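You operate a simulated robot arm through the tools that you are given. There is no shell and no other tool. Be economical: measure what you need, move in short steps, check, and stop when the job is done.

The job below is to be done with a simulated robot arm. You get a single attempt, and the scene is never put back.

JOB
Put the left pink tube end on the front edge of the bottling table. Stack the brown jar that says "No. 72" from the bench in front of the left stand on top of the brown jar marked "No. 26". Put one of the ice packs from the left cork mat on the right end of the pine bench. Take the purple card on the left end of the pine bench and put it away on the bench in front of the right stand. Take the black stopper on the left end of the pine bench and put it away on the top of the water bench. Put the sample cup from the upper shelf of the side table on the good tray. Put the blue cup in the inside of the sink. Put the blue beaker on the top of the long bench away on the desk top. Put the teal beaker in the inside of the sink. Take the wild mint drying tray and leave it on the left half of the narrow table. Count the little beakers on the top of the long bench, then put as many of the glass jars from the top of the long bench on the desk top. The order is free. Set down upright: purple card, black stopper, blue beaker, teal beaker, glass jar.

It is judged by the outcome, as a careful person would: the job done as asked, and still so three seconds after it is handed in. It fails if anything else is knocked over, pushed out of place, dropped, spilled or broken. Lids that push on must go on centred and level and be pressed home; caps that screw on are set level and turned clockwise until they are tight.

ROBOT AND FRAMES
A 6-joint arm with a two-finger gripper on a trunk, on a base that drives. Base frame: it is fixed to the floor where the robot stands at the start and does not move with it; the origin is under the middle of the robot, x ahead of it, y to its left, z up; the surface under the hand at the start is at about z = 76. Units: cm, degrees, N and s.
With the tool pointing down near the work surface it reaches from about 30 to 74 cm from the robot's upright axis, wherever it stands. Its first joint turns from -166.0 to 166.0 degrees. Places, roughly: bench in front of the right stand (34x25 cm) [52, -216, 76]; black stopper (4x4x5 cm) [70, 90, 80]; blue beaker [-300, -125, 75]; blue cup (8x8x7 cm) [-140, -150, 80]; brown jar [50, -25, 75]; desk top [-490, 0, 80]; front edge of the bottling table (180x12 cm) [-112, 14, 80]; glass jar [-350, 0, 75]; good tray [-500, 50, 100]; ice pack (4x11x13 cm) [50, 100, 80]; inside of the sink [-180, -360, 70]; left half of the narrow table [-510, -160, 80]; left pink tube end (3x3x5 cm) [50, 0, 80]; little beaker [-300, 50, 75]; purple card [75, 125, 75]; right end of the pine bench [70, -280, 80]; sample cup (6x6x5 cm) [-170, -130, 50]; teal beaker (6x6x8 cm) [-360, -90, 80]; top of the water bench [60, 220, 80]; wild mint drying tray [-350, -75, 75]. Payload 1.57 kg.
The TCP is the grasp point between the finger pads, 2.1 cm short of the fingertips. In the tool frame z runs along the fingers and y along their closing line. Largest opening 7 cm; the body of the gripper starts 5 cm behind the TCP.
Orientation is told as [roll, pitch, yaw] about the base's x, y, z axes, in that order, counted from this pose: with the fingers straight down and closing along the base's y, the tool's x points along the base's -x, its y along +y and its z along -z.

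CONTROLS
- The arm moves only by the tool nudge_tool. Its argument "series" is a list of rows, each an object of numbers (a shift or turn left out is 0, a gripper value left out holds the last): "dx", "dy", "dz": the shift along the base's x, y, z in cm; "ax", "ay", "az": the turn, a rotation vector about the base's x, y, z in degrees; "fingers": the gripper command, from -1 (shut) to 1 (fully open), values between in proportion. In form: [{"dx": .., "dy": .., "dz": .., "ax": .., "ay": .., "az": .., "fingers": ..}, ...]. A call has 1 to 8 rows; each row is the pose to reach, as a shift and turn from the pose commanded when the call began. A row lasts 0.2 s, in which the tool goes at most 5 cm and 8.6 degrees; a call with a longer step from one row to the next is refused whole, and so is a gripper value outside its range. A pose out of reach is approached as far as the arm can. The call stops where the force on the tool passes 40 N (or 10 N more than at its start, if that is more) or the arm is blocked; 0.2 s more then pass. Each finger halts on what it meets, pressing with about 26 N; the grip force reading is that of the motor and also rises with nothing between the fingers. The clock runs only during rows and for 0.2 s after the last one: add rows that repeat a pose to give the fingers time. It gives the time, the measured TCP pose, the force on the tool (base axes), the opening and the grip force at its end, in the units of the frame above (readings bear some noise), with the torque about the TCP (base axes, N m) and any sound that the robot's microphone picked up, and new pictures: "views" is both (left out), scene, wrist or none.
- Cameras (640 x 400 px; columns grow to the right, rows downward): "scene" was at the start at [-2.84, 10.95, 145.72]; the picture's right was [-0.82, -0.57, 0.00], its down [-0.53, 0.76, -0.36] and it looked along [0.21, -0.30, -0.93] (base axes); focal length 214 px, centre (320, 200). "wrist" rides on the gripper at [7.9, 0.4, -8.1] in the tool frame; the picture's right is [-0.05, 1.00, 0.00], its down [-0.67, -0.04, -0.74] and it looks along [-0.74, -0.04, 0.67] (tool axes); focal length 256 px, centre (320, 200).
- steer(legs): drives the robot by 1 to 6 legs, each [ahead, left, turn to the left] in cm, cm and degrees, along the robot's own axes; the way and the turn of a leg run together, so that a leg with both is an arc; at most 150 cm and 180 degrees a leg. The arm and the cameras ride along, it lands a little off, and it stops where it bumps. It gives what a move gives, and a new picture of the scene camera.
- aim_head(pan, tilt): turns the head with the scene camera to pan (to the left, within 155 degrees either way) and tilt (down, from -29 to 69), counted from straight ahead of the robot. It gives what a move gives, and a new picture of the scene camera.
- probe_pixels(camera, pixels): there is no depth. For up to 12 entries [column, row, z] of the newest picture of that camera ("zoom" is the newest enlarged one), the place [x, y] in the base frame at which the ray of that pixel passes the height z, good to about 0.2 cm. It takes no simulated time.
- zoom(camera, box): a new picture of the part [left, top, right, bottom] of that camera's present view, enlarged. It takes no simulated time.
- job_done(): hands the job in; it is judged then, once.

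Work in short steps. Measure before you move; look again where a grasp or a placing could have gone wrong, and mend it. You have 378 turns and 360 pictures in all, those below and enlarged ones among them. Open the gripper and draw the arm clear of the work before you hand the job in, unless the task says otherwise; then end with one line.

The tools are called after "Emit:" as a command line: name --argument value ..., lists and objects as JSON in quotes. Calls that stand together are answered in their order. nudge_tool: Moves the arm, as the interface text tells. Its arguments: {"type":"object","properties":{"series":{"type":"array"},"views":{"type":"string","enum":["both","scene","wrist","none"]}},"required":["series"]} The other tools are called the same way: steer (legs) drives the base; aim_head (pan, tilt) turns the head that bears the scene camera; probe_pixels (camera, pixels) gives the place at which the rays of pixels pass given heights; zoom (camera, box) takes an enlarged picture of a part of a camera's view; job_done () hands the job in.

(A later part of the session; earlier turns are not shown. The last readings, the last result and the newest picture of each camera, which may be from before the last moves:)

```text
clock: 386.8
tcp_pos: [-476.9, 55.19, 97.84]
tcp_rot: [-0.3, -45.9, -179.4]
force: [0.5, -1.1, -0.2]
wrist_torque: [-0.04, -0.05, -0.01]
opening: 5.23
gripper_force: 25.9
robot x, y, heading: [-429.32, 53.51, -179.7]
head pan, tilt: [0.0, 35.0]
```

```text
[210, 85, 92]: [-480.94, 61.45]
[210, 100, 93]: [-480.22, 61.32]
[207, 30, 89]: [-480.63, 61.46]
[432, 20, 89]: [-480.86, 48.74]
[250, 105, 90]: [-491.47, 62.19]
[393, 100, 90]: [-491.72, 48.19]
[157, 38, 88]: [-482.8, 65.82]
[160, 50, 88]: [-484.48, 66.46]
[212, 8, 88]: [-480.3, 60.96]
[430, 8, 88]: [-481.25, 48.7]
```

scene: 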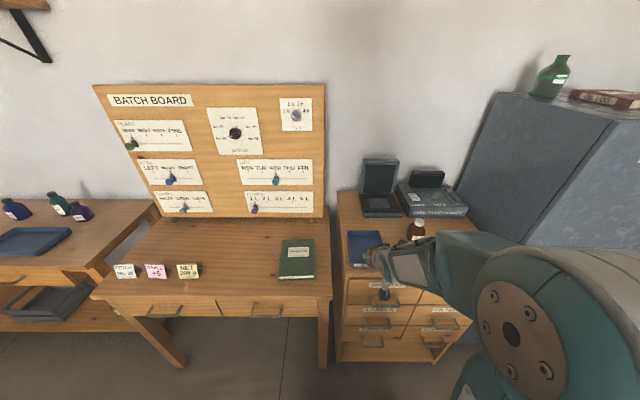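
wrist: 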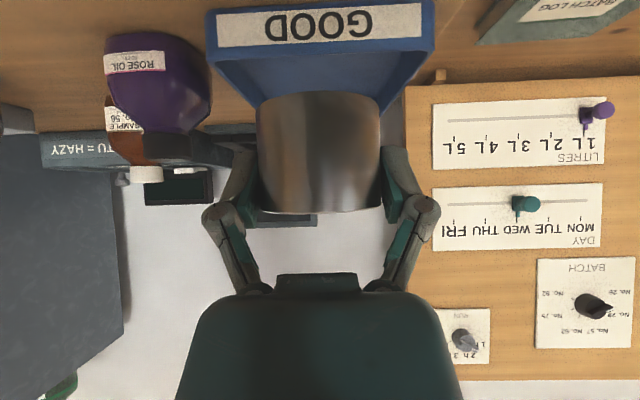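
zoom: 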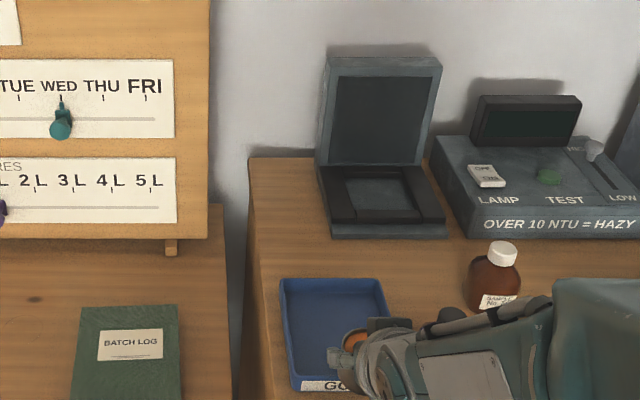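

Tray spans x -481…-496, y 48.7–61.2. Move to TCP (-489,54.7) and descend near the floor.

Emit:
nudge_tool --series '[{"dx": -4, "dy": -0.3}, {"dx": -8, "dy": -0.5}, {"dx": -12.1, "dy": -0.5}, {"dx": -12.1, "dy": -0.5, "dz": -3}, {"dx": -12.1, "dy": -0.5, "dz": -5}, {"dx": -12.1, "dy": -0.5, "dz": -5}]' --views "both"

Emit:
zoom --camera "scene" --box '[310, 170, 440, 270]'

```text
clock: 388.2
tcp_pos: [-489.38, 54.06, 93.25]
tcp_rot: [-0.4, -46.0, -179.4]
force: [0.6, 0.3, -1.2]
wrist_torque: [0.01, 0.03, 0.01]
opening: 5.23
gripper_force: 25.9
robot x, y, heading: [-429.57, 53.37, -179.8]
head pan, tilt: [0.0, 35.0]
```

scene: 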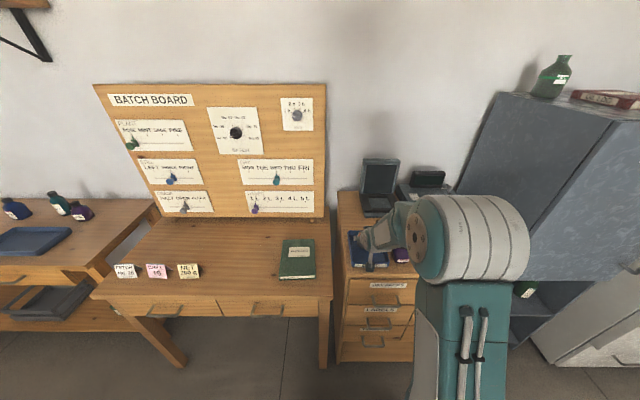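
wrist: 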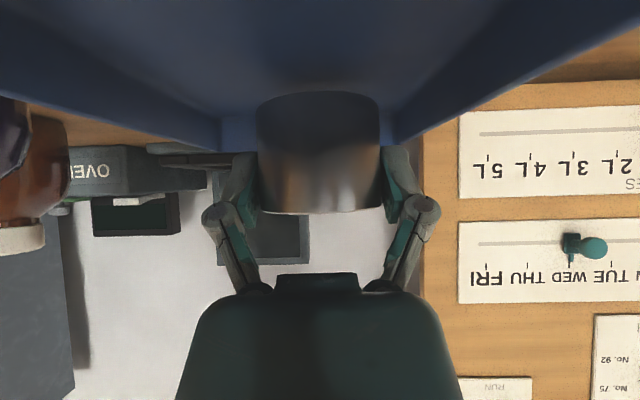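

```text
4.00 times, centred on (375, 220) of scene
```

zoom: 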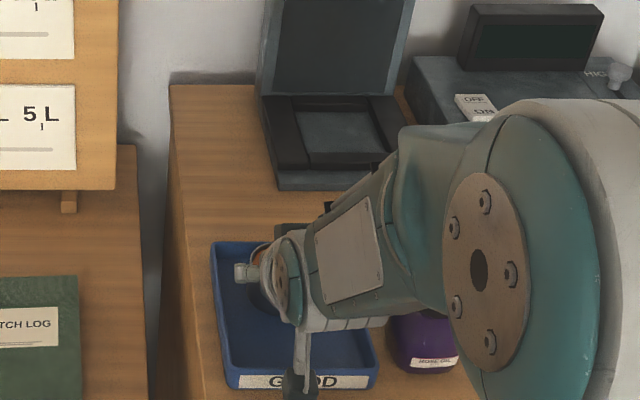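

Cup is over the tray. Lower slowly to contact.

Emit:
nudge_tool --series '[{"dz": -0.6}, {"dz": -1.2}, {"dz": -1.8}, {"dz": -2.3}]' --views "wrist"

```text
clock: 389.2
tcp_pos: [-489.23, 54.17, 90.82]
tcp_rot: [-0.7, -46.3, -179.4]
force: [-3.3, -5.1, 17.8]
wrist_torque: [0.01, 0.17, 0.12]
opening: 5.24
gripper_force: 25.7
robot x, y, heading: [-429.61, 53.45, -179.9]
head pan, tilt: [0.0, 35.0]
```

wrist: 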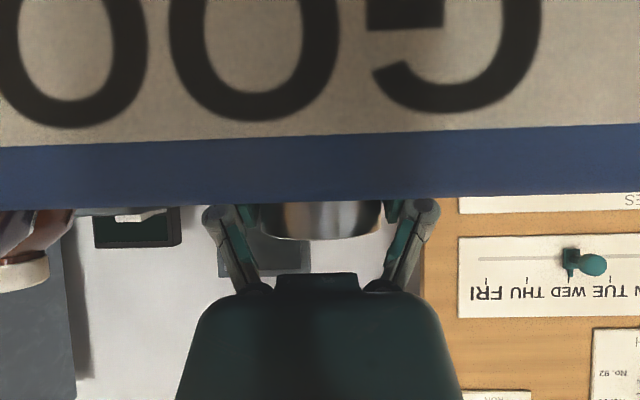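

Contact as expected (≈90.9). Ease up and open slightly.

Emit:
nudge_tool --series '[{"dz": 0.2, "fingers": -1}, {"dz": 0.2, "fingers": 0.6}, {"dz": 0.2, "fingers": 0.75}, {"dz": 0.2, "fingers": 0.75}]' --views "none"

Emit:
nudge_tool --series '[{"dx": 1.5, "dz": 1.5}, {"dx": 3.5, "dz": 3.5}, {"dx": 6, "dz": 6}, {"dx": 9, "dz": 8}, {"dx": 13, "dz": 8}, {"dx": 16, "dz": 8}]' --views "both"

Emit:
zoom --camera "scene" --box '[310, 170, 440, 270]'

```text
clock: 390.2
tcp_pos: [-489.13, 54.31, 90.8]
tcp_rot: [-0.5, -45.8, -179.3]
force: [0.1, -0.3, -0.5]
wrist_torque: [0.03, 0.01, -0.01]
opening: 6.11
gripper_force: 0.0
robot x, y, heading: [-429.67, 53.48, -179.5]
head pan, tilt: [0.0, 35.0]
```

```text
clock: 391.6
tcp_pos: [-472.89, 54.08, 98.4]
tcp_rot: [-0.6, -46.0, -179.4]
force: [0.2, 0.3, -0.6]
wrist_torque: [-0.01, 0.0, 0.0]
opening: 6.1
gripper_force: 0.1
robot x, y, heading: [-429.59, 53.23, -179.6]
head pan, tilt: [0.0, 35.0]
```

scene: 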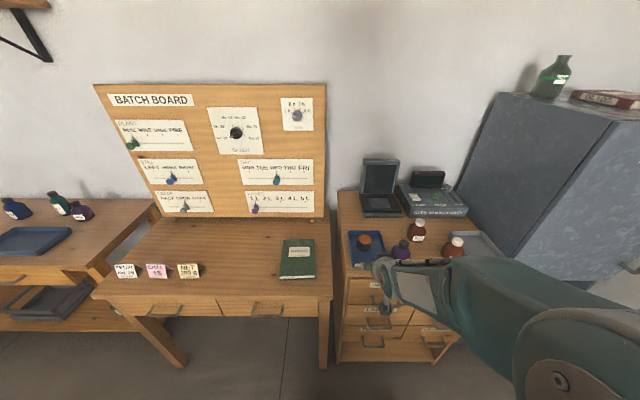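
wrist: 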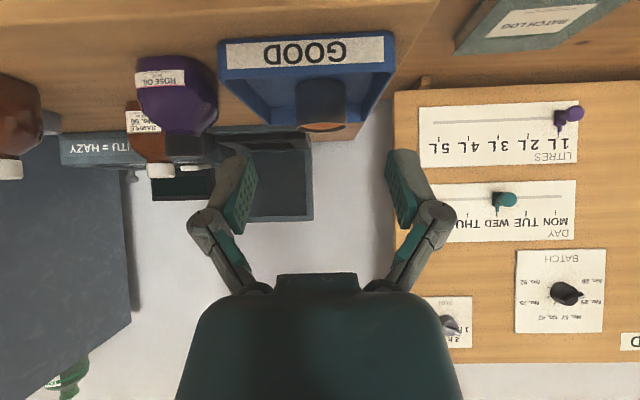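

```text
4.00 times, centred on (375, 220) of scene
```

zoom: 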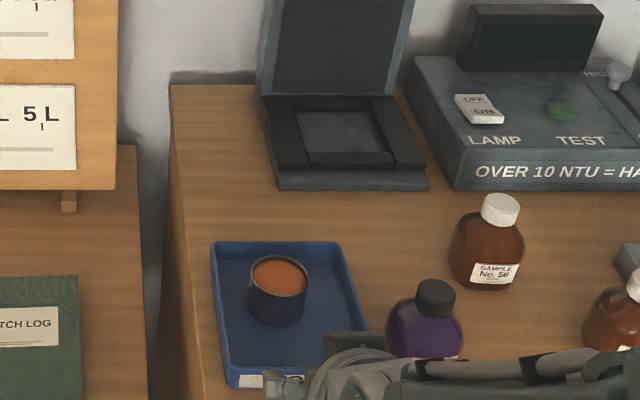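

Sample cup stands in the GOOD tray. I untilt the hand while retracting and back off, then turn to face the long bench.

Emit:
nudge_tool --series '[{"dx": 1, "dz": 1, "ay": -8}, {"dx": 2, "dz": 2, "ay": -16}, {"dx": 2, "dz": 3, "ay": -24}, {"dx": 2, "dz": 4, "ay": -32}, {"dx": 2, "dz": 5, "ay": -40}, {"dx": 2, "dz": 6, "ay": -46}]' --views "none"

Emit:
steer --legs '[[-14, 0, 0], [0, 75, 0], [0, 0, 90], [0, 0, 90]]'

Emit:
aim_head --pan 0 --tilt 40

```text
clock: 393.0
tcp_pos: [-471.06, 54.14, 104.57]
tcp_rot: [-0.1, 0.2, -179.6]
force: [0.2, 0.9, -0.1]
wrist_torque: [-0.03, -0.01, 0.02]
opening: 6.12
gripper_force: 0.0
out of reach, approached as far as the arm can: row 1
robot x, y, heading: [-429.67, 53.31, -179.8]
head pan, tilt: [0.0, 35.0]
```

```text
clock: 405.6
tcp_pos: [-374.95, -24.84, 104.69]
tcp_rot: [0.0, 0.0, -1.9]
force: [0.7, 0.1, -0.4]
wrist_torque: [0.0, -0.02, -0.01]
opening: 6.12
gripper_force: 0.1
robot x, y, heading: [-416.45, -22.28, -2.0]
head pan, tilt: [0.0, 35.0]
```

scene: 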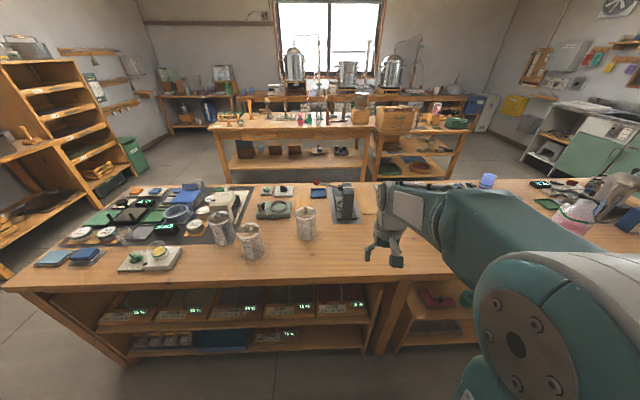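

```text
clock: 406.3
tcp_pos: [-375.07, -24.69, 104.5]
tcp_rot: [-0.1, -0.1, -1.9]
force: [-0.2, 0.3, -0.4]
wrist_torque: [-0.02, -0.01, -0.02]
opening: 6.13
gripper_force: 0.1
robot x, y, heading: [-416.4, -22.35, -2.3]
head pan, tilt: [0.0, 40.0]
```

scene: 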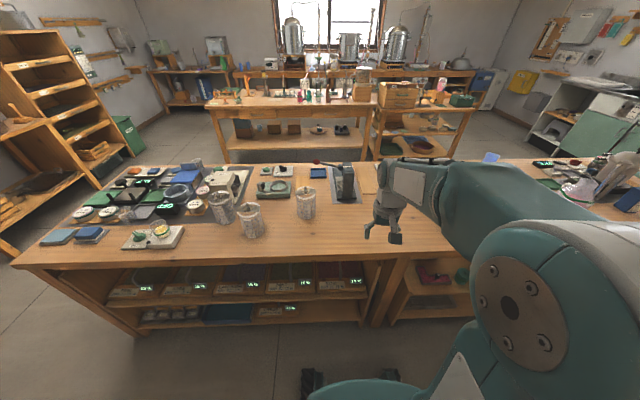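

I zoom the left part of the long bench to identify jars and little beakers.

Emit:
zoom --camera "scene" --box '[30, 150, 210, 260]'

Emit:
zoom --camera "scene" --box '[190, 150, 390, 270]'

```text
3.56 times, centred on (120, 205) of scene
```

zoom: 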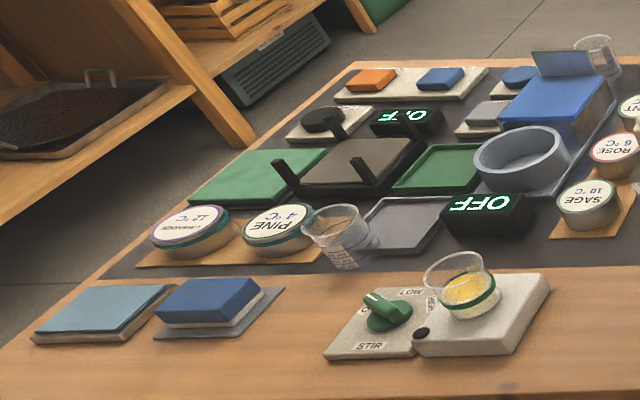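

```text
3.20 times, centred on (290, 210) of scene
```

zoom: 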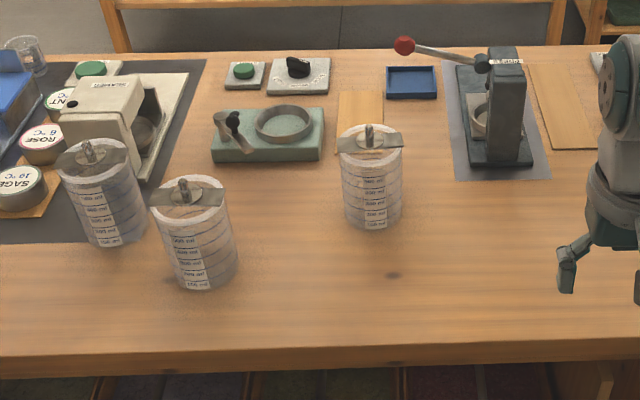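

Candidate beakers: one with sand, one on the stirrer, one at the far corner, perhaps one near the violet cup. I move left for closer viewing.

Emit:
steer --legs '[[0, 62, 2]]'

Emit:
aim_head --pan 10 --tilt 45

Emit:
zoom --camera "scene" --box '[180, 130, 340, 240]'

Emit:
zoom --camera "scene" --box '[320, 110, 480, 230]'

```text
clock: 409.8
tcp_pos: [-374.29, 38.97, 104.57]
tcp_rot: [0.1, 0.0, 1.1]
force: [0.1, 0.3, 1.0]
wrist_torque: [-0.02, -0.03, 0.0]
opening: 6.12
gripper_force: 0.0
robot x, y, heading: [-415.6, 39.29, 0.9]
head pan, tilt: [0.0, 40.0]
```

scene: 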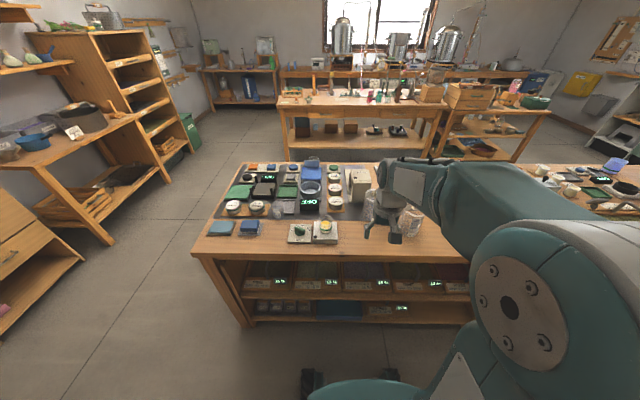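

```text
clock: 410.5
tcp_pos: [-374.28, 39.04, 104.73]
tcp_rot: [0.0, 0.0, 1.2]
force: [-0.5, -0.3, -0.3]
wrist_torque: [0.01, 0.0, -0.02]
opening: 6.12
gripper_force: 0.1
robot x, y, heading: [-415.71, 39.19, 1.1]
head pan, tilt: [10.0, 45.0]
```

scene: 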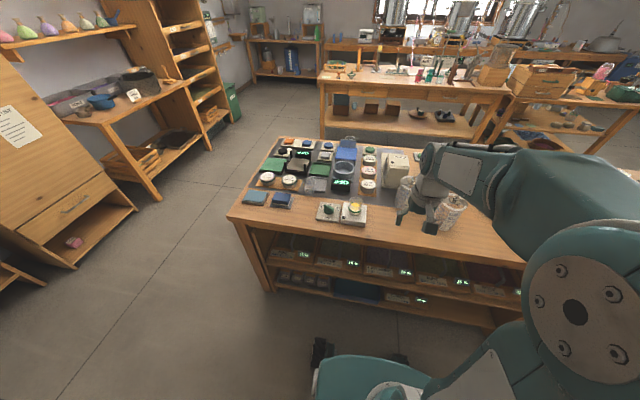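

```text
3.64 times, centred on (260, 185) of scene
```

zoom: 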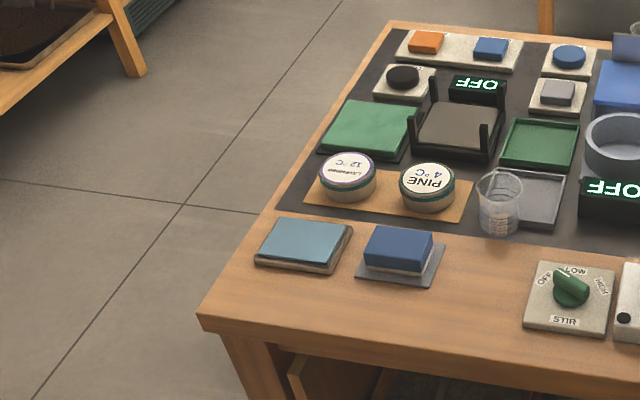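

```text
3.33 times, centred on (400, 170) of scene
```

zoom: 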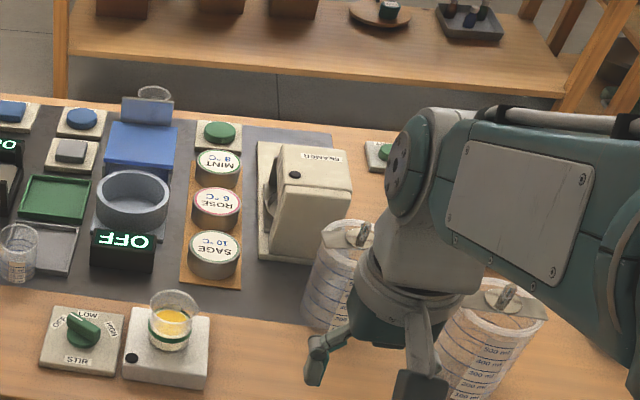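

I hover the hand over that area for wrist close-ups.

Emit:
nudge_tool --series '[{"dx": -1, "dy": 4.5, "dz": 1}, {"dx": -1, "dy": 9, "dz": 2}, {"dx": 3, "dy": 12, "dz": 2}, {"dx": 7, "dy": 14, "dz": 2}]' --views "wrist"

Emit:
zoom --camera "wrist" --box '[60, 0, 320, 160]'

Emit:
zoom --camera "wrist" --box '[320, 0, 580, 160]'

```text
clock: 411.5
tcp_pos: [-367.35, 53.28, 106.32]
tcp_rot: [-0.1, 0.1, 1.2]
force: [-0.1, 0.5, 0.1]
wrist_torque: [-0.01, 0.0, 0.02]
opening: 6.11
gripper_force: 0.1
robot x, y, heading: [-415.52, 39.28, 1.3]
head pan, tilt: [10.0, 45.0]
```

wrist: 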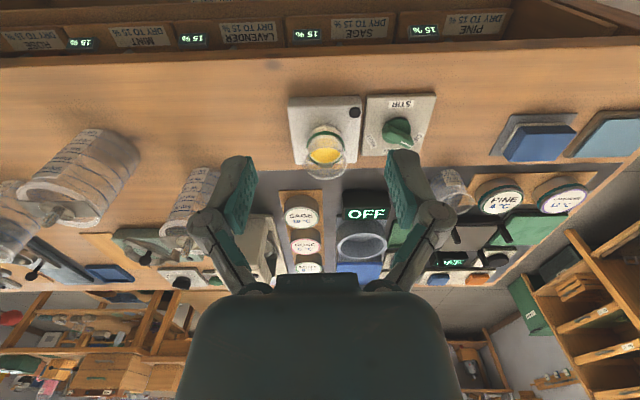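

```text
2.46 times, centred on (190, 80) of wrist
```

zoom: 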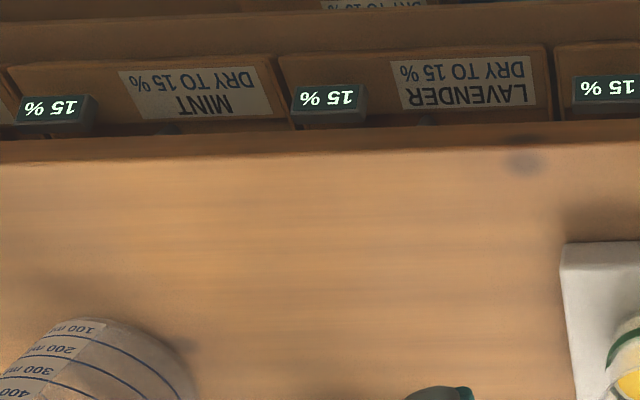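

```text
2.46 times, centred on (450, 80) of wrist
```

zoom: 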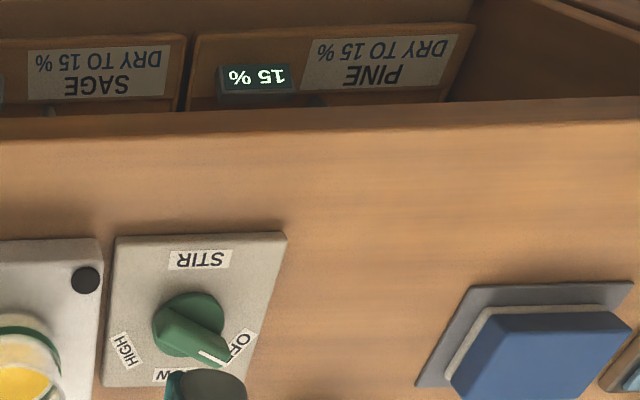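

Emit:
zoom --camera "wrist" --box '[280, 90, 400, 190]'

Emit:
zoom --camera "wrist" --box '[410, 140, 530, 230]'

Emit:
nudge_tool --series '[{"dx": 4, "dy": 1}, {"dx": 8, "dy": 2}, {"dx": 12, "dy": 3}, {"dx": 16, "dy": 4}]' --views "wrist"

```text
4.00 times, centred on (340, 140) of wrist
```

zoom: 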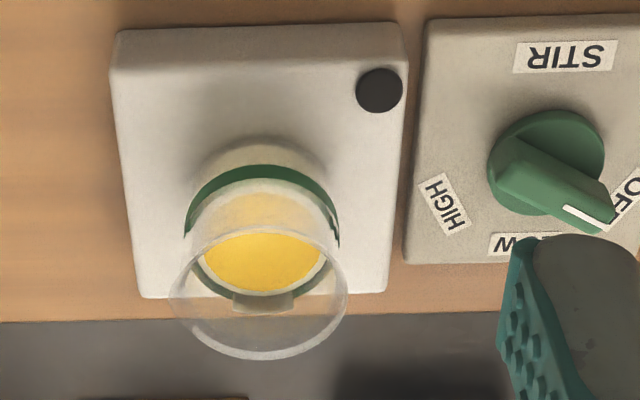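

```text
4.44 times, centred on (470, 185) of wrist
```

zoom: 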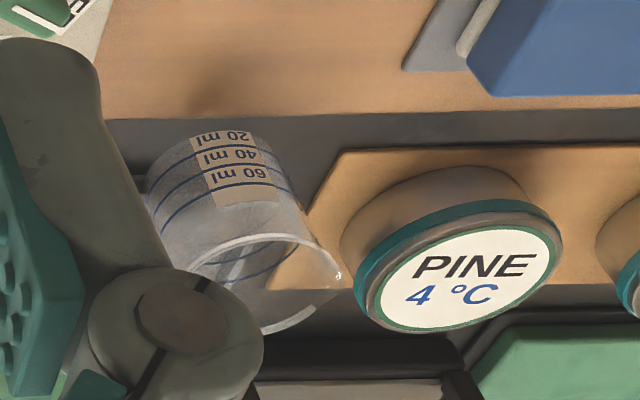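

```text
clock: 412.5
tcp_pos: [-351.35, 57.1, 106.38]
tcp_rot: [-0.1, 0.1, 1.2]
force: [-0.3, 0.3, 1.6]
wrist_torque: [0.01, -0.02, 0.0]
opening: 6.13
gripper_force: 0.2
robot x, y, heading: [-416.15, 39.54, 0.9]
head pan, tilt: [10.0, 45.0]
```

wrist: 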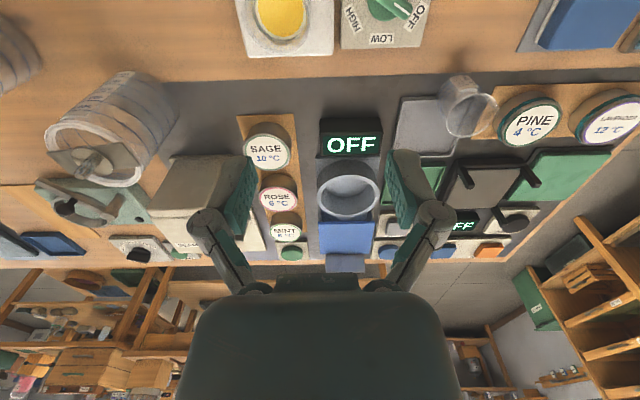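

The graduated beaker (20/40/60 ml) by PINE is a little beaker; the stirrer one is a banded sample glass. I zoom on the far-corner one.

Emit:
zoom --camera "scene" --box '[325, 130, 375, 165]'

Emit:
zoom --camera "wrist" --box '[300, 230, 400, 290]'

Emit:
zoom --camera "scene" --box '[335, 190, 375, 230]'

```text
11.43 times, centred on (350, 148) of scene
```

zoom: 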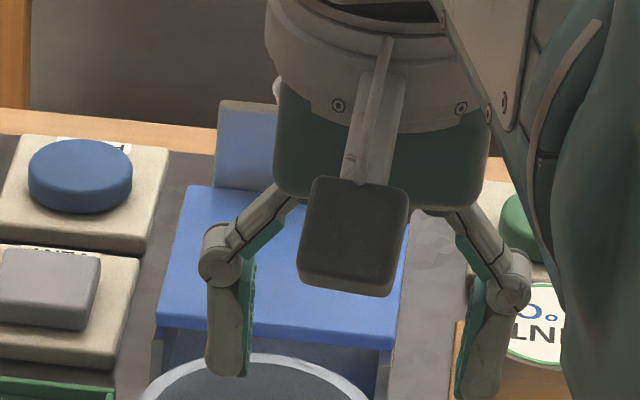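

```text
6.40 times, centred on (350, 260) of wrist
```

zoom: 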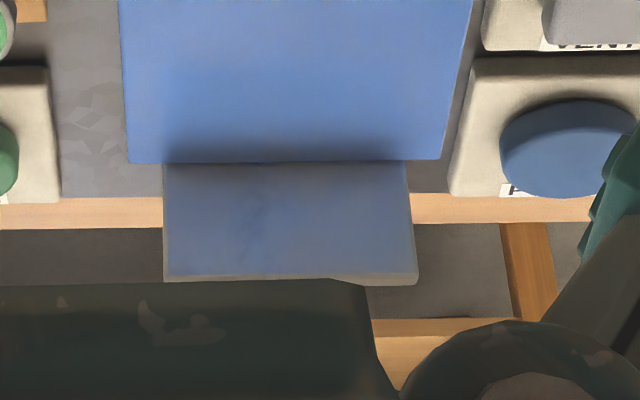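

```text
10.00 times, centred on (355, 210) of scene
```

zoom: 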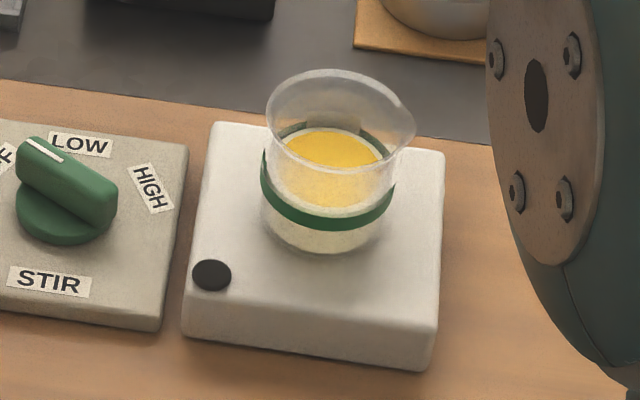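

Emit:
probe_pixels --camera "wrist" --pixels '[[458, 85, 76], [470, 115, 83], [278, 20, 82], [345, 262, 90], [345, 255, 84], [345, 245, 80]]'

Emit:
nudge_tool --series '[{"dx": -4, "dy": -4}, {"dx": -8, "dy": -8}, {"dx": -12, "dy": -12}, {"dx": -14, "dy": -16}, {"dx": -14, "dy": -21}, {"dx": -14, "dy": -26}]' --views "none"

Emit:
aim_head --pan 15 --tilt 40

Emit:
zoom --camera "scene" --box '[280, 120, 420, 200]'

```text
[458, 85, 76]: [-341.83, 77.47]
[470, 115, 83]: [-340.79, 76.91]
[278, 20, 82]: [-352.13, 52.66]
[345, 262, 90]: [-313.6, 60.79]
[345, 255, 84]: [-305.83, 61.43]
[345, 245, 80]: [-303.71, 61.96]
```

```text
refused: row 1 steps farther than a row can; nothing moved
```

```text
clock: 413.1
tcp_pos: [-351.34, 57.11, 106.34]
tcp_rot: [-0.2, 0.2, 1.3]
force: [0.0, -0.3, -0.5]
wrist_torque: [-0.03, -0.02, 0.0]
opening: 6.13
gripper_force: 0.0
robot x, y, heading: [-415.45, 39.51, 1.1]
head pan, tilt: [15.0, 40.0]
```

scene: 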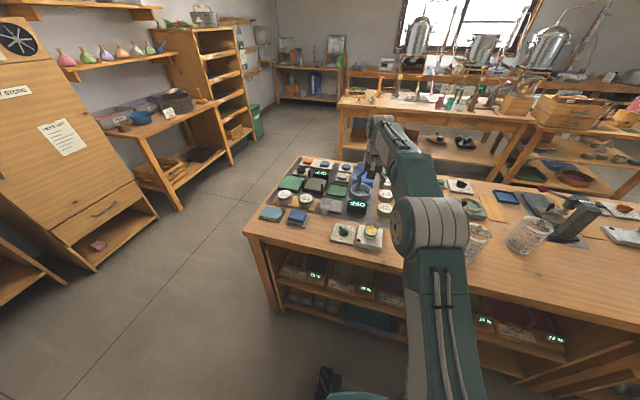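

```text
4.57 times, centred on (350, 160) of scene
```

zoom: 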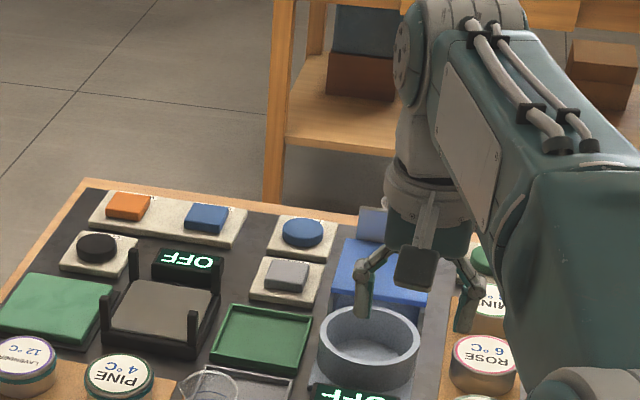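

Retract the arm to see behind the blue device.

Emit:
nudge_tool --series '[{"dx": -3, "dy": -3}, {"dx": -6, "dy": -6}, {"dx": -9, "dy": -9}, {"dx": -12, "dy": -12}, {"dx": -15, "dy": -15}, {"dx": -16, "dy": -19}, {"dx": -16, "dy": -23}, {"dx": -16, "dy": -27}]' --views "none"

Emit:
steer --legs '[[0, -75, 0]]'

Emit:
zoom --camera "scene" --box '[130, 120, 250, 200]'

```text
clock: 414.9
tcp_pos: [-367.52, 29.95, 106.81]
tcp_rot: [0.0, 0.1, 1.2]
force: [-0.5, 0.0, -0.7]
wrist_torque: [0.03, 0.0, -0.02]
opening: 6.12
gripper_force: 0.0
robot x, y, heading: [-415.96, 39.49, 1.0]
head pan, tilt: [15.0, 40.0]
```

```text
clock: 419.0
tcp_pos: [-366.37, -45.77, 106.84]
tcp_rot: [-0.3, 0.1, 0.9]
force: [0.1, 0.7, -0.5]
wrist_torque: [-0.03, 0.01, 0.0]
opening: 6.11
gripper_force: 0.1
robot x, y, heading: [-414.77, -36.48, 0.8]
head pan, tilt: [15.0, 40.0]
```

scene: 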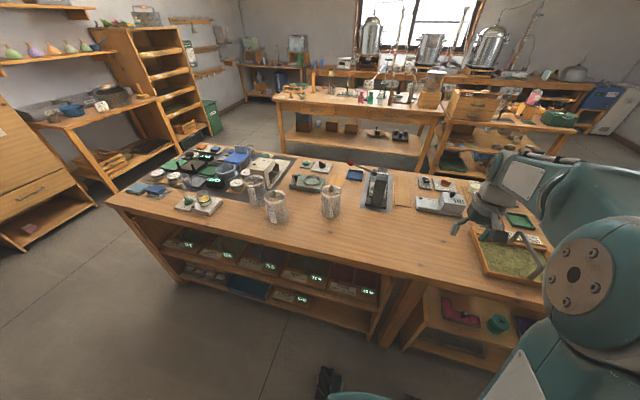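

```text
5.00 times, centred on (190, 160) of scene
```

zoom: 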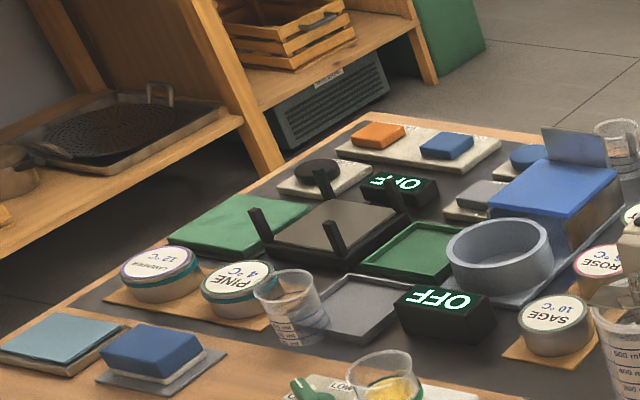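

Far one is a graduated little beaker too. I zoom across the remaining bench for more.

Emit:
zoom --camera "scene" --box '[230, 130, 350, 210]'

Emit:
zoom --camera "scene" --box '[340, 150, 480, 240]'

Emit:
aim_head --pan -40 --tilt 40

```text
5.00 times, centred on (290, 170) of scene
```

zoom: 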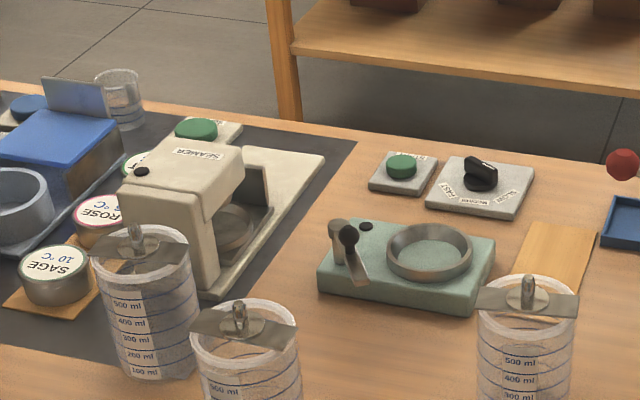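

```text
4.44 times, centred on (410, 195) of scene
```

zoom: 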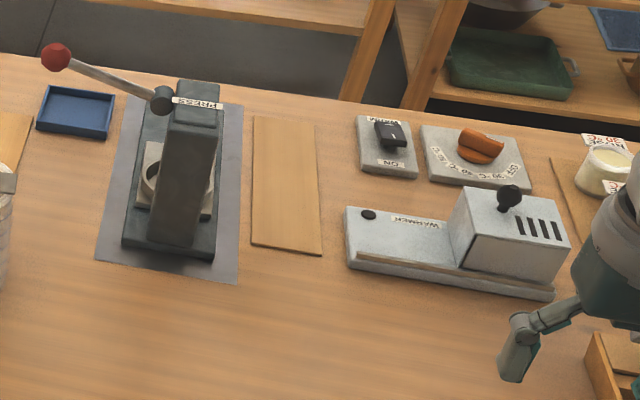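

```text
clock: 420.3
tcp_pos: [-366.27, -46.02, 106.92]
tcp_rot: [-0.1, 0.1, 0.8]
force: [-0.2, 0.4, -0.2]
wrist_torque: [0.02, 0.02, 0.0]
opening: 6.13
gripper_force: 0.0
robot x, y, heading: [-414.5, -36.15, 0.7]
head pan, tilt: [-40.0, 40.0]
```

scene: 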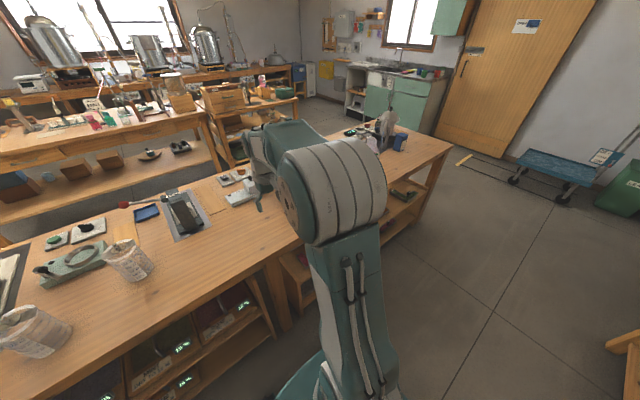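

Drive right ~85 cm to view the right end of the long bench.

Emit:
steer --legs '[[0, -95, 0]]'

Emit:
aim_head --pan 15 --tilt 42

Emit:
zoom --camera "scene" --box '[190, 120, 390, 250]'

```text
clock: 425.3
tcp_pos: [-364.99, -142.01, 106.89]
tcp_rot: [-0.1, 0.0, 1.2]
force: [-0.1, 0.1, 0.9]
wrist_torque: [-0.01, 0.02, 0.01]
opening: 6.13
gripper_force: 0.2
robot x, y, heading: [-412.97, -132.94, 1.1]
head pan, tilt: [-40.0, 40.0]
```

scene: 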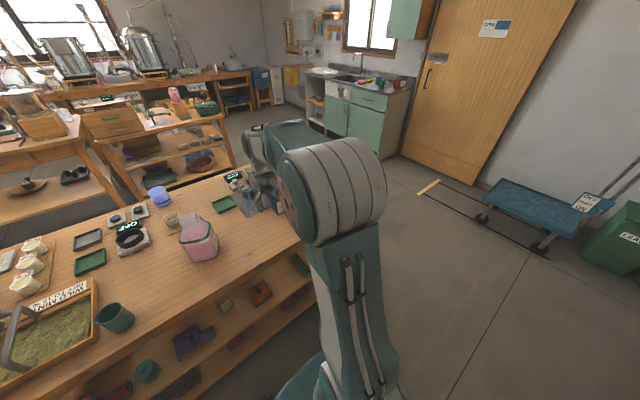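

```text
clock: 426.6
tcp_pos: [-365.01, -142.24, 106.82]
tcp_rot: [-0.1, 0.0, 1.0]
force: [0.2, -0.3, -0.7]
wrist_torque: [-0.05, -0.01, 0.0]
opening: 6.14
gripper_force: 0.0
robot x, y, heading: [-412.94, -132.37, 0.8]
head pan, tilt: [15.0, 42.0]
```

scene: 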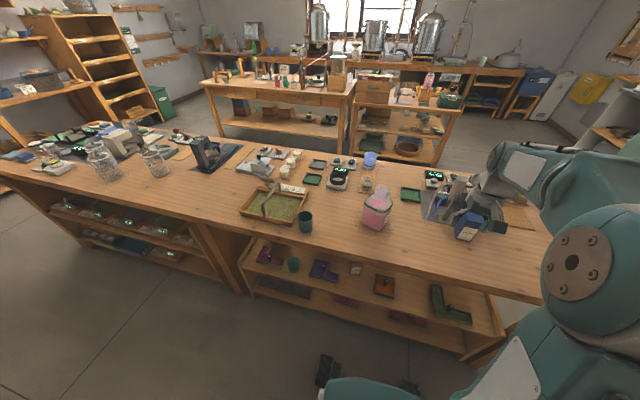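

```text
3.08 times, centred on (290, 185) of scene
```

zoom: 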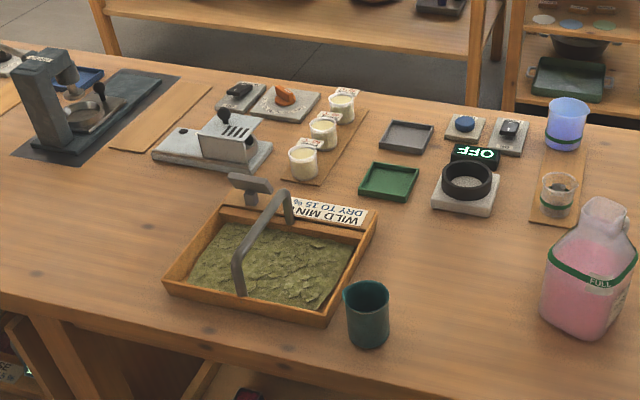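

Emit:
zoom --camera "scene" --box '[350, 140, 400, 200]'

Emit:
nudge_tool --series '[{"dx": -2, "dy": 4.5}, {"dx": -2, "dy": 9}, {"dx": -2, "dy": 13.5}, {"dx": -2, "dy": 18}, {"dx": -2, "dy": 22.5}, {"dx": -2, "dy": 27}]' --views "none"

Emit:
steer --legs '[[0, -40, 0]]'

Emit:
zoom --camera "scene" --box '[240, 120, 440, 270]'

```text
6.67 times, centred on (375, 170) of scene
```

zoom: 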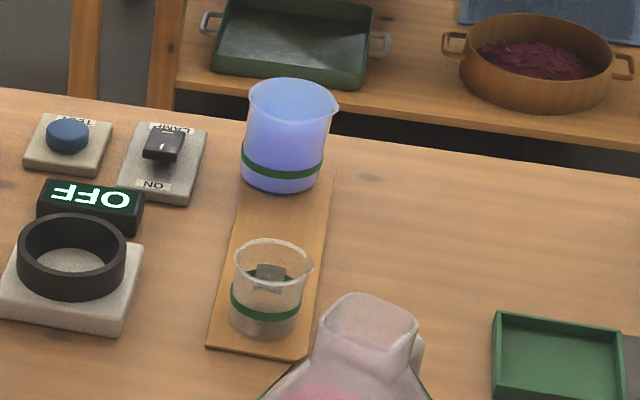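

```text
clock: 427.9
tcp_pos: [-367.02, -114.98, 107.02]
tcp_rot: [-0.2, 0.1, 1.2]
force: [0.3, 1.2, 0.1]
wrist_torque: [-0.05, 0.0, 0.02]
opening: 6.14
gripper_force: 0.0
robot x, y, heading: [-413.26, -132.5, 0.7]
head pan, tilt: [15.0, 42.0]
```

```text
clock: 430.5
tcp_pos: [-366.37, -154.33, 107.04]
tcp_rot: [-0.3, 0.1, 1.8]
force: [-0.3, 0.7, 0.0]
wrist_torque: [-0.03, 0.01, 0.01]
opening: 6.1
gripper_force: 0.0
robot x, y, heading: [-412.06, -172.89, 1.5]
head pan, tilt: [15.0, 42.0]
```

scene: 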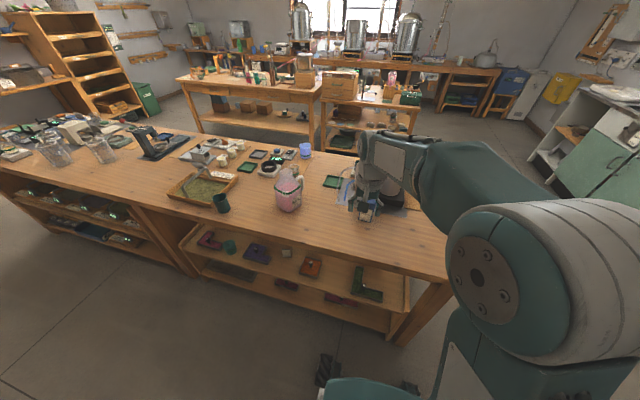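

```text
2.67 times, centred on (340, 195) of scene
```

zoom: 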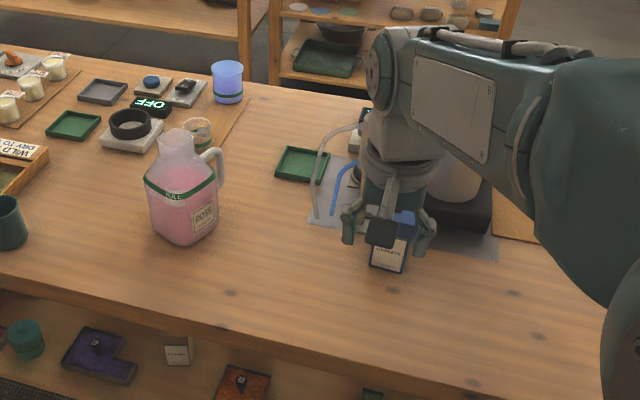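

So far two graduated little beakers. I check the rest of the right end.

Emit:
steer --legs '[[0, -50, 0]]'

Emit:
aim_head --pan 25 --tilt 42

Emit:
zoom --camera "scene" --box '[230, 110, 430, 260]'

```text
clock: 433.4
tcp_pos: [-365.07, -204.69, 107.04]
tcp_rot: [-0.1, 0.1, 1.3]
force: [0.3, 0.5, 0.3]
wrist_torque: [0.02, 0.0, 0.02]
opening: 6.12
gripper_force: 0.1
robot x, y, heading: [-411.14, -222.5, 1.2]
head pan, tilt: [15.0, 42.0]
```

scene: 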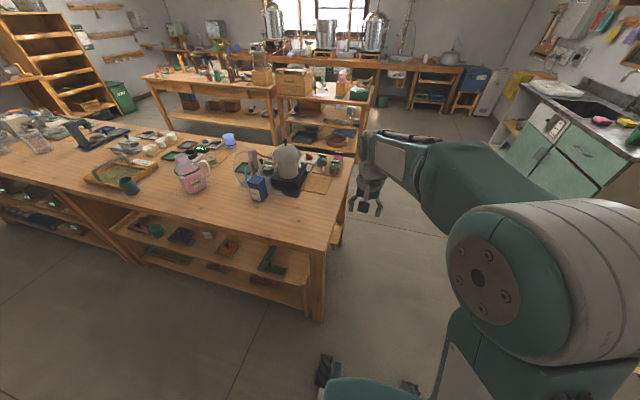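

```text
clock: 434.1
tcp_pos: [-365.15, -204.89, 107.21]
tcp_rot: [-0.1, 0.1, 1.3]
force: [-0.2, 0.0, -0.9]
wrist_torque: [-0.02, 0.02, -0.02]
opening: 6.13
gripper_force: 0.0
robot x, y, heading: [-411.58, -222.42, 1.0]
head pan, tilt: [25.0, 42.0]
```

scene: 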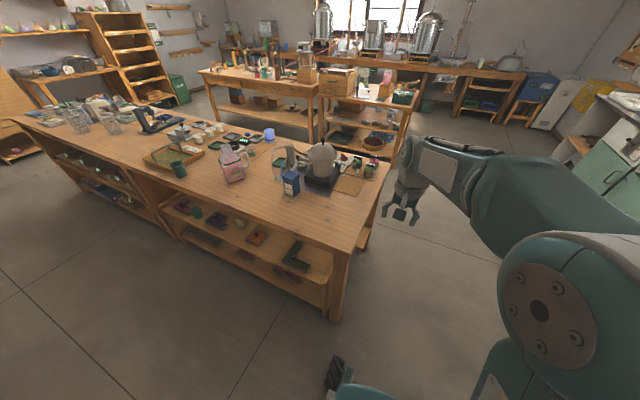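

```text
2.67 times, centred on (330, 185) of scene
```

zoom: 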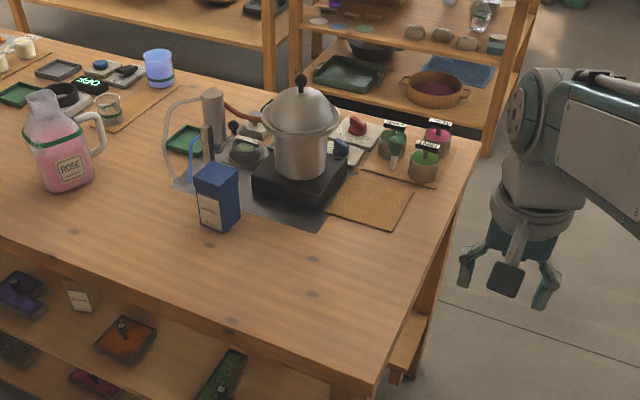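

No more graduated beakers: count = 2. Now the teal beaker: drive left to y≈-110 and view with the wrist camera.

Emit:
steer --legs '[[0, 105, -1]]'

Emit:
aim_head --pan 0 --tilt 50

Emit:
nudge_tool --series '[{"fingers": 1}]' --views "wrist"

```text
clock: 439.6
tcp_pos: [-365.41, -100.28, 107.19]
tcp_rot: [0.2, 0.1, -0.1]
force: [-0.6, 0.3, -0.2]
wrist_torque: [-0.01, 0.03, 0.0]
opening: 6.14
gripper_force: 0.1
robot x, y, heading: [-412.14, -116.62, -0.4]
head pan, tilt: [25.0, 42.0]
```

scene: 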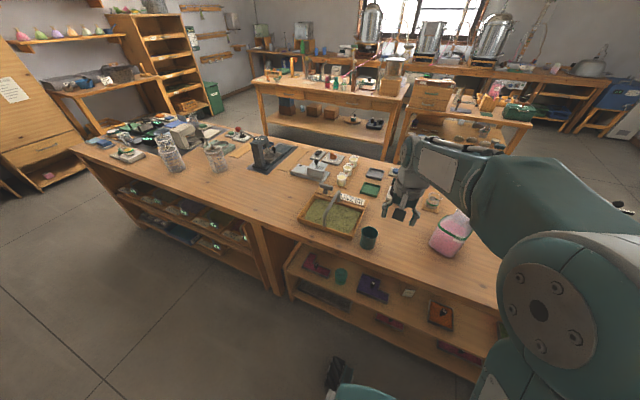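

```text
clock: 440.5
tcp_pos: [-365.25, -100.35, 106.99]
tcp_rot: [0.0, 0.1, -0.1]
force: [0.7, -0.3, 0.1]
wrist_torque: [0.0, -0.03, -0.02]
opening: 6.12
gripper_force: 0.1
robot x, y, heading: [-412.0, -116.62, -0.4]
head pan, tilt: [0.0, 50.0]
```

scene: 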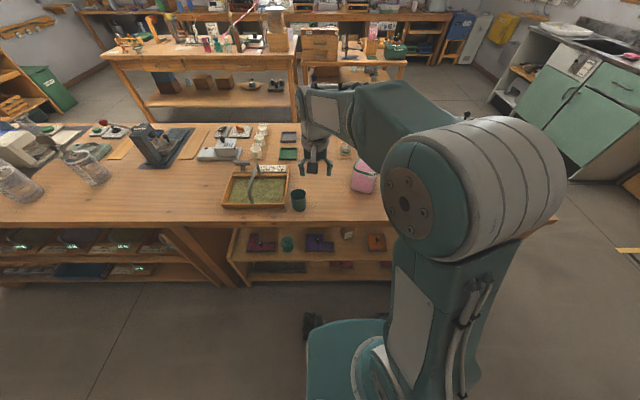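

```text
clock: 440.9
tcp_pos: [-365.24, -100.29, 107.05]
tcp_rot: [0.0, 0.0, -0.1]
force: [-0.3, 0.3, 0.1]
wrist_torque: [-0.02, 0.0, 0.02]
opening: 6.99
gripper_force: 0.1
robot x, y, heading: [-411.82, -116.54, -0.4]
head pan, tilt: [0.0, 50.0]
```

wrist: 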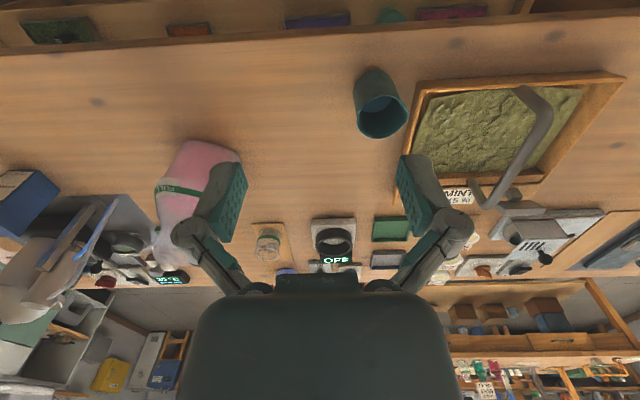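

Emit:
zoom --camera "wrist" --box '[330, 50, 490, 150]'

Emit:
zoom --camera "scene" --box '[210, 150, 330, 230]'

Emit:
probe_pixels --camera "wrist" --pixels '[[382, 118, 80], [382, 118, 84], [382, 118, 88], [375, 68, 76], [375, 68, 80], [355, 112, 84], [407, 115, 84]]'

Emit:
probe_pixels --camera "scene" --pixels '[[299, 190, 80], [299, 190, 84], [299, 190, 88], [299, 211, 76], [299, 211, 80]]'

```text
4.00 times, centred on (410, 100) of wrist
```

zoom: 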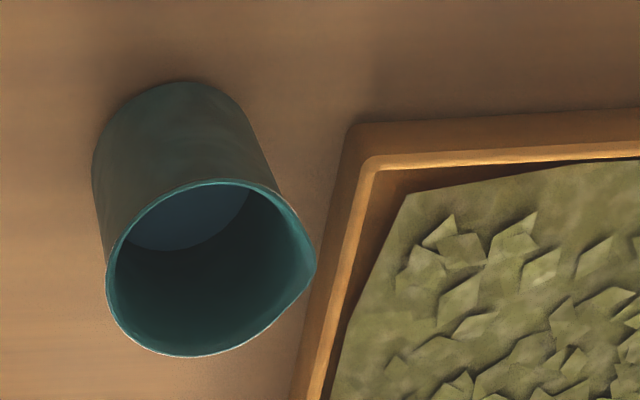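

```text
5.00 times, centred on (270, 190) of scene
```

zoom: 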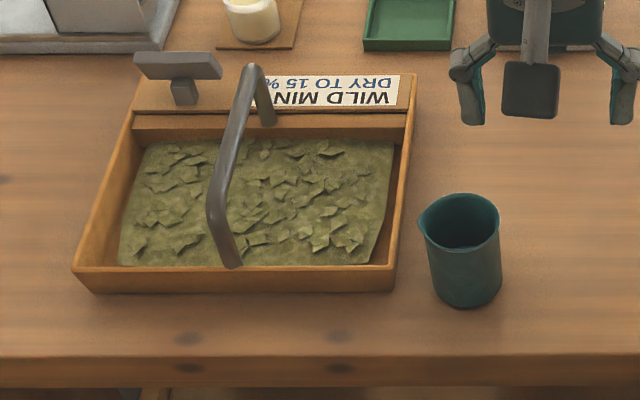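

```text
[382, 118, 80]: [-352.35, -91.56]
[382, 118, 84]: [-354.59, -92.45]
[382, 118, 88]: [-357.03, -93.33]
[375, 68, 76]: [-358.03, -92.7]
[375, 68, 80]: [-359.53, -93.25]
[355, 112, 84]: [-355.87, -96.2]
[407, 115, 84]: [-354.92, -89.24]
```

```text
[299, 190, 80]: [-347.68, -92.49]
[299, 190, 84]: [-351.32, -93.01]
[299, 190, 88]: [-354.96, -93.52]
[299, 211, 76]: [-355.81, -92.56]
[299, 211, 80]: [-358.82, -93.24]
```

Table here is z≈79.5; teal beaker centre ≈(-356.4,-93.2), rim ≈87.5. I'll take its −y wall: move above with a narrowed opening.

Emit:
nudge_tool --series '[{"dx": 4, "dy": 2, "dz": -2, "fingers": 0.14}, {"dx": 8, "dy": 4, "dz": -4}, {"dx": 8.8, "dy": 4.3, "dz": -8}, {"dx": 8.8, "dy": 4.3, "dz": -11}, {"dx": 8.8, "dy": 4.3, "dz": -11}]' --views "wrist"

Emit:
zoom --camera "wrist" --box '[260, 0, 460, 130]'

```text
clock: 442.1
tcp_pos: [-356.47, -95.74, 96.25]
tcp_rot: [0.0, 0.1, -0.1]
force: [-0.2, -0.4, 0.1]
wrist_torque: [0.0, 0.03, -0.04]
opening: 3.97
gripper_force: 0.0
robot x, y, heading: [-411.4, -116.63, -0.6]
head pan, tilt: [0.0, 50.0]
```

wrist: 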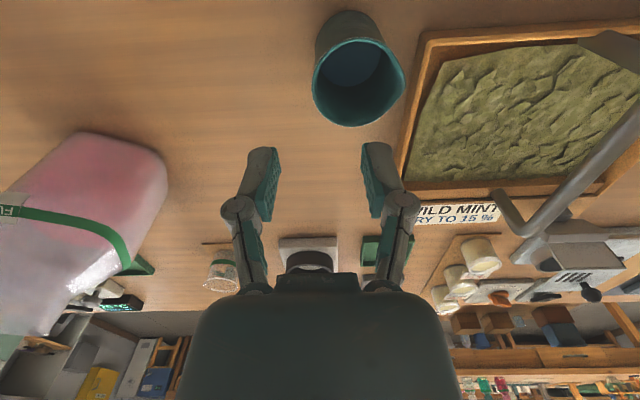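

```text
3.08 times, centred on (360, 65) of wrist
```

zoom: 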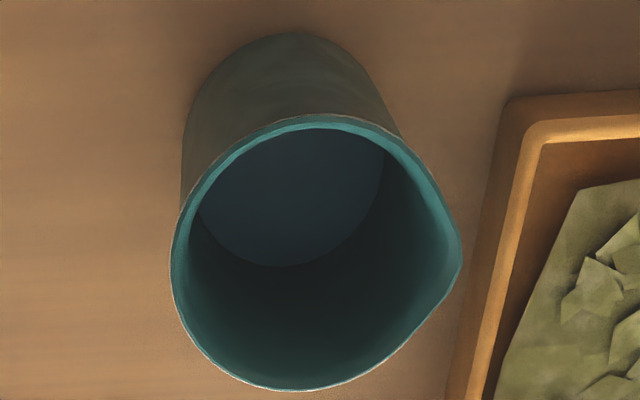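

Emit:
probe_pixels --camera "wrist" --pixels '[[312, 84, 87.5], [355, 82, 87.5], [350, 38, 87.5], [353, 126, 87.5], [312, 84, 87], [350, 55, 80], [405, 84, 87.5]]'

```text
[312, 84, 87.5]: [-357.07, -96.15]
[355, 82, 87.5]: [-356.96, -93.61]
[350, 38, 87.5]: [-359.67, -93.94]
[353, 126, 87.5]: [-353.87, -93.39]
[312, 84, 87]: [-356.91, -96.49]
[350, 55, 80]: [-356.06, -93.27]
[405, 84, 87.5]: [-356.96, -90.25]
```

Wall at y≈-96.3. Adjust and descend to z≈86, then close on the wall.

Emit:
nudge_tool --series '[{"dx": -0.3, "dy": -0.4, "dz": -3}, {"dx": -0.3, "dy": -0.4, "dz": -7}, {"dx": -0.3, "dy": -0.4, "dz": -10.3}, {"dx": -0.3, "dy": -0.4, "dz": -10.3}]' --views "wrist"

```text
clock: 443.1
tcp_pos: [-356.57, -96.48, 85.8]
tcp_rot: [0.1, 0.2, -0.1]
force: [0.4, -0.5, -0.1]
wrist_torque: [-0.01, 0.01, -0.01]
opening: 4.0
gripper_force: 0.0
robot x, y, heading: [-411.86, -116.91, -0.3]
head pan, tilt: [0.0, 50.0]
```

wrist: 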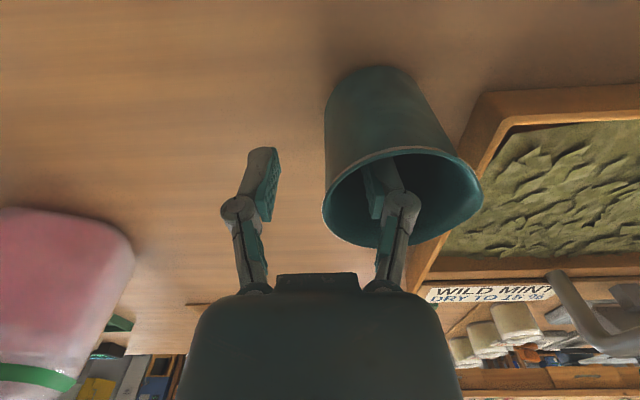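

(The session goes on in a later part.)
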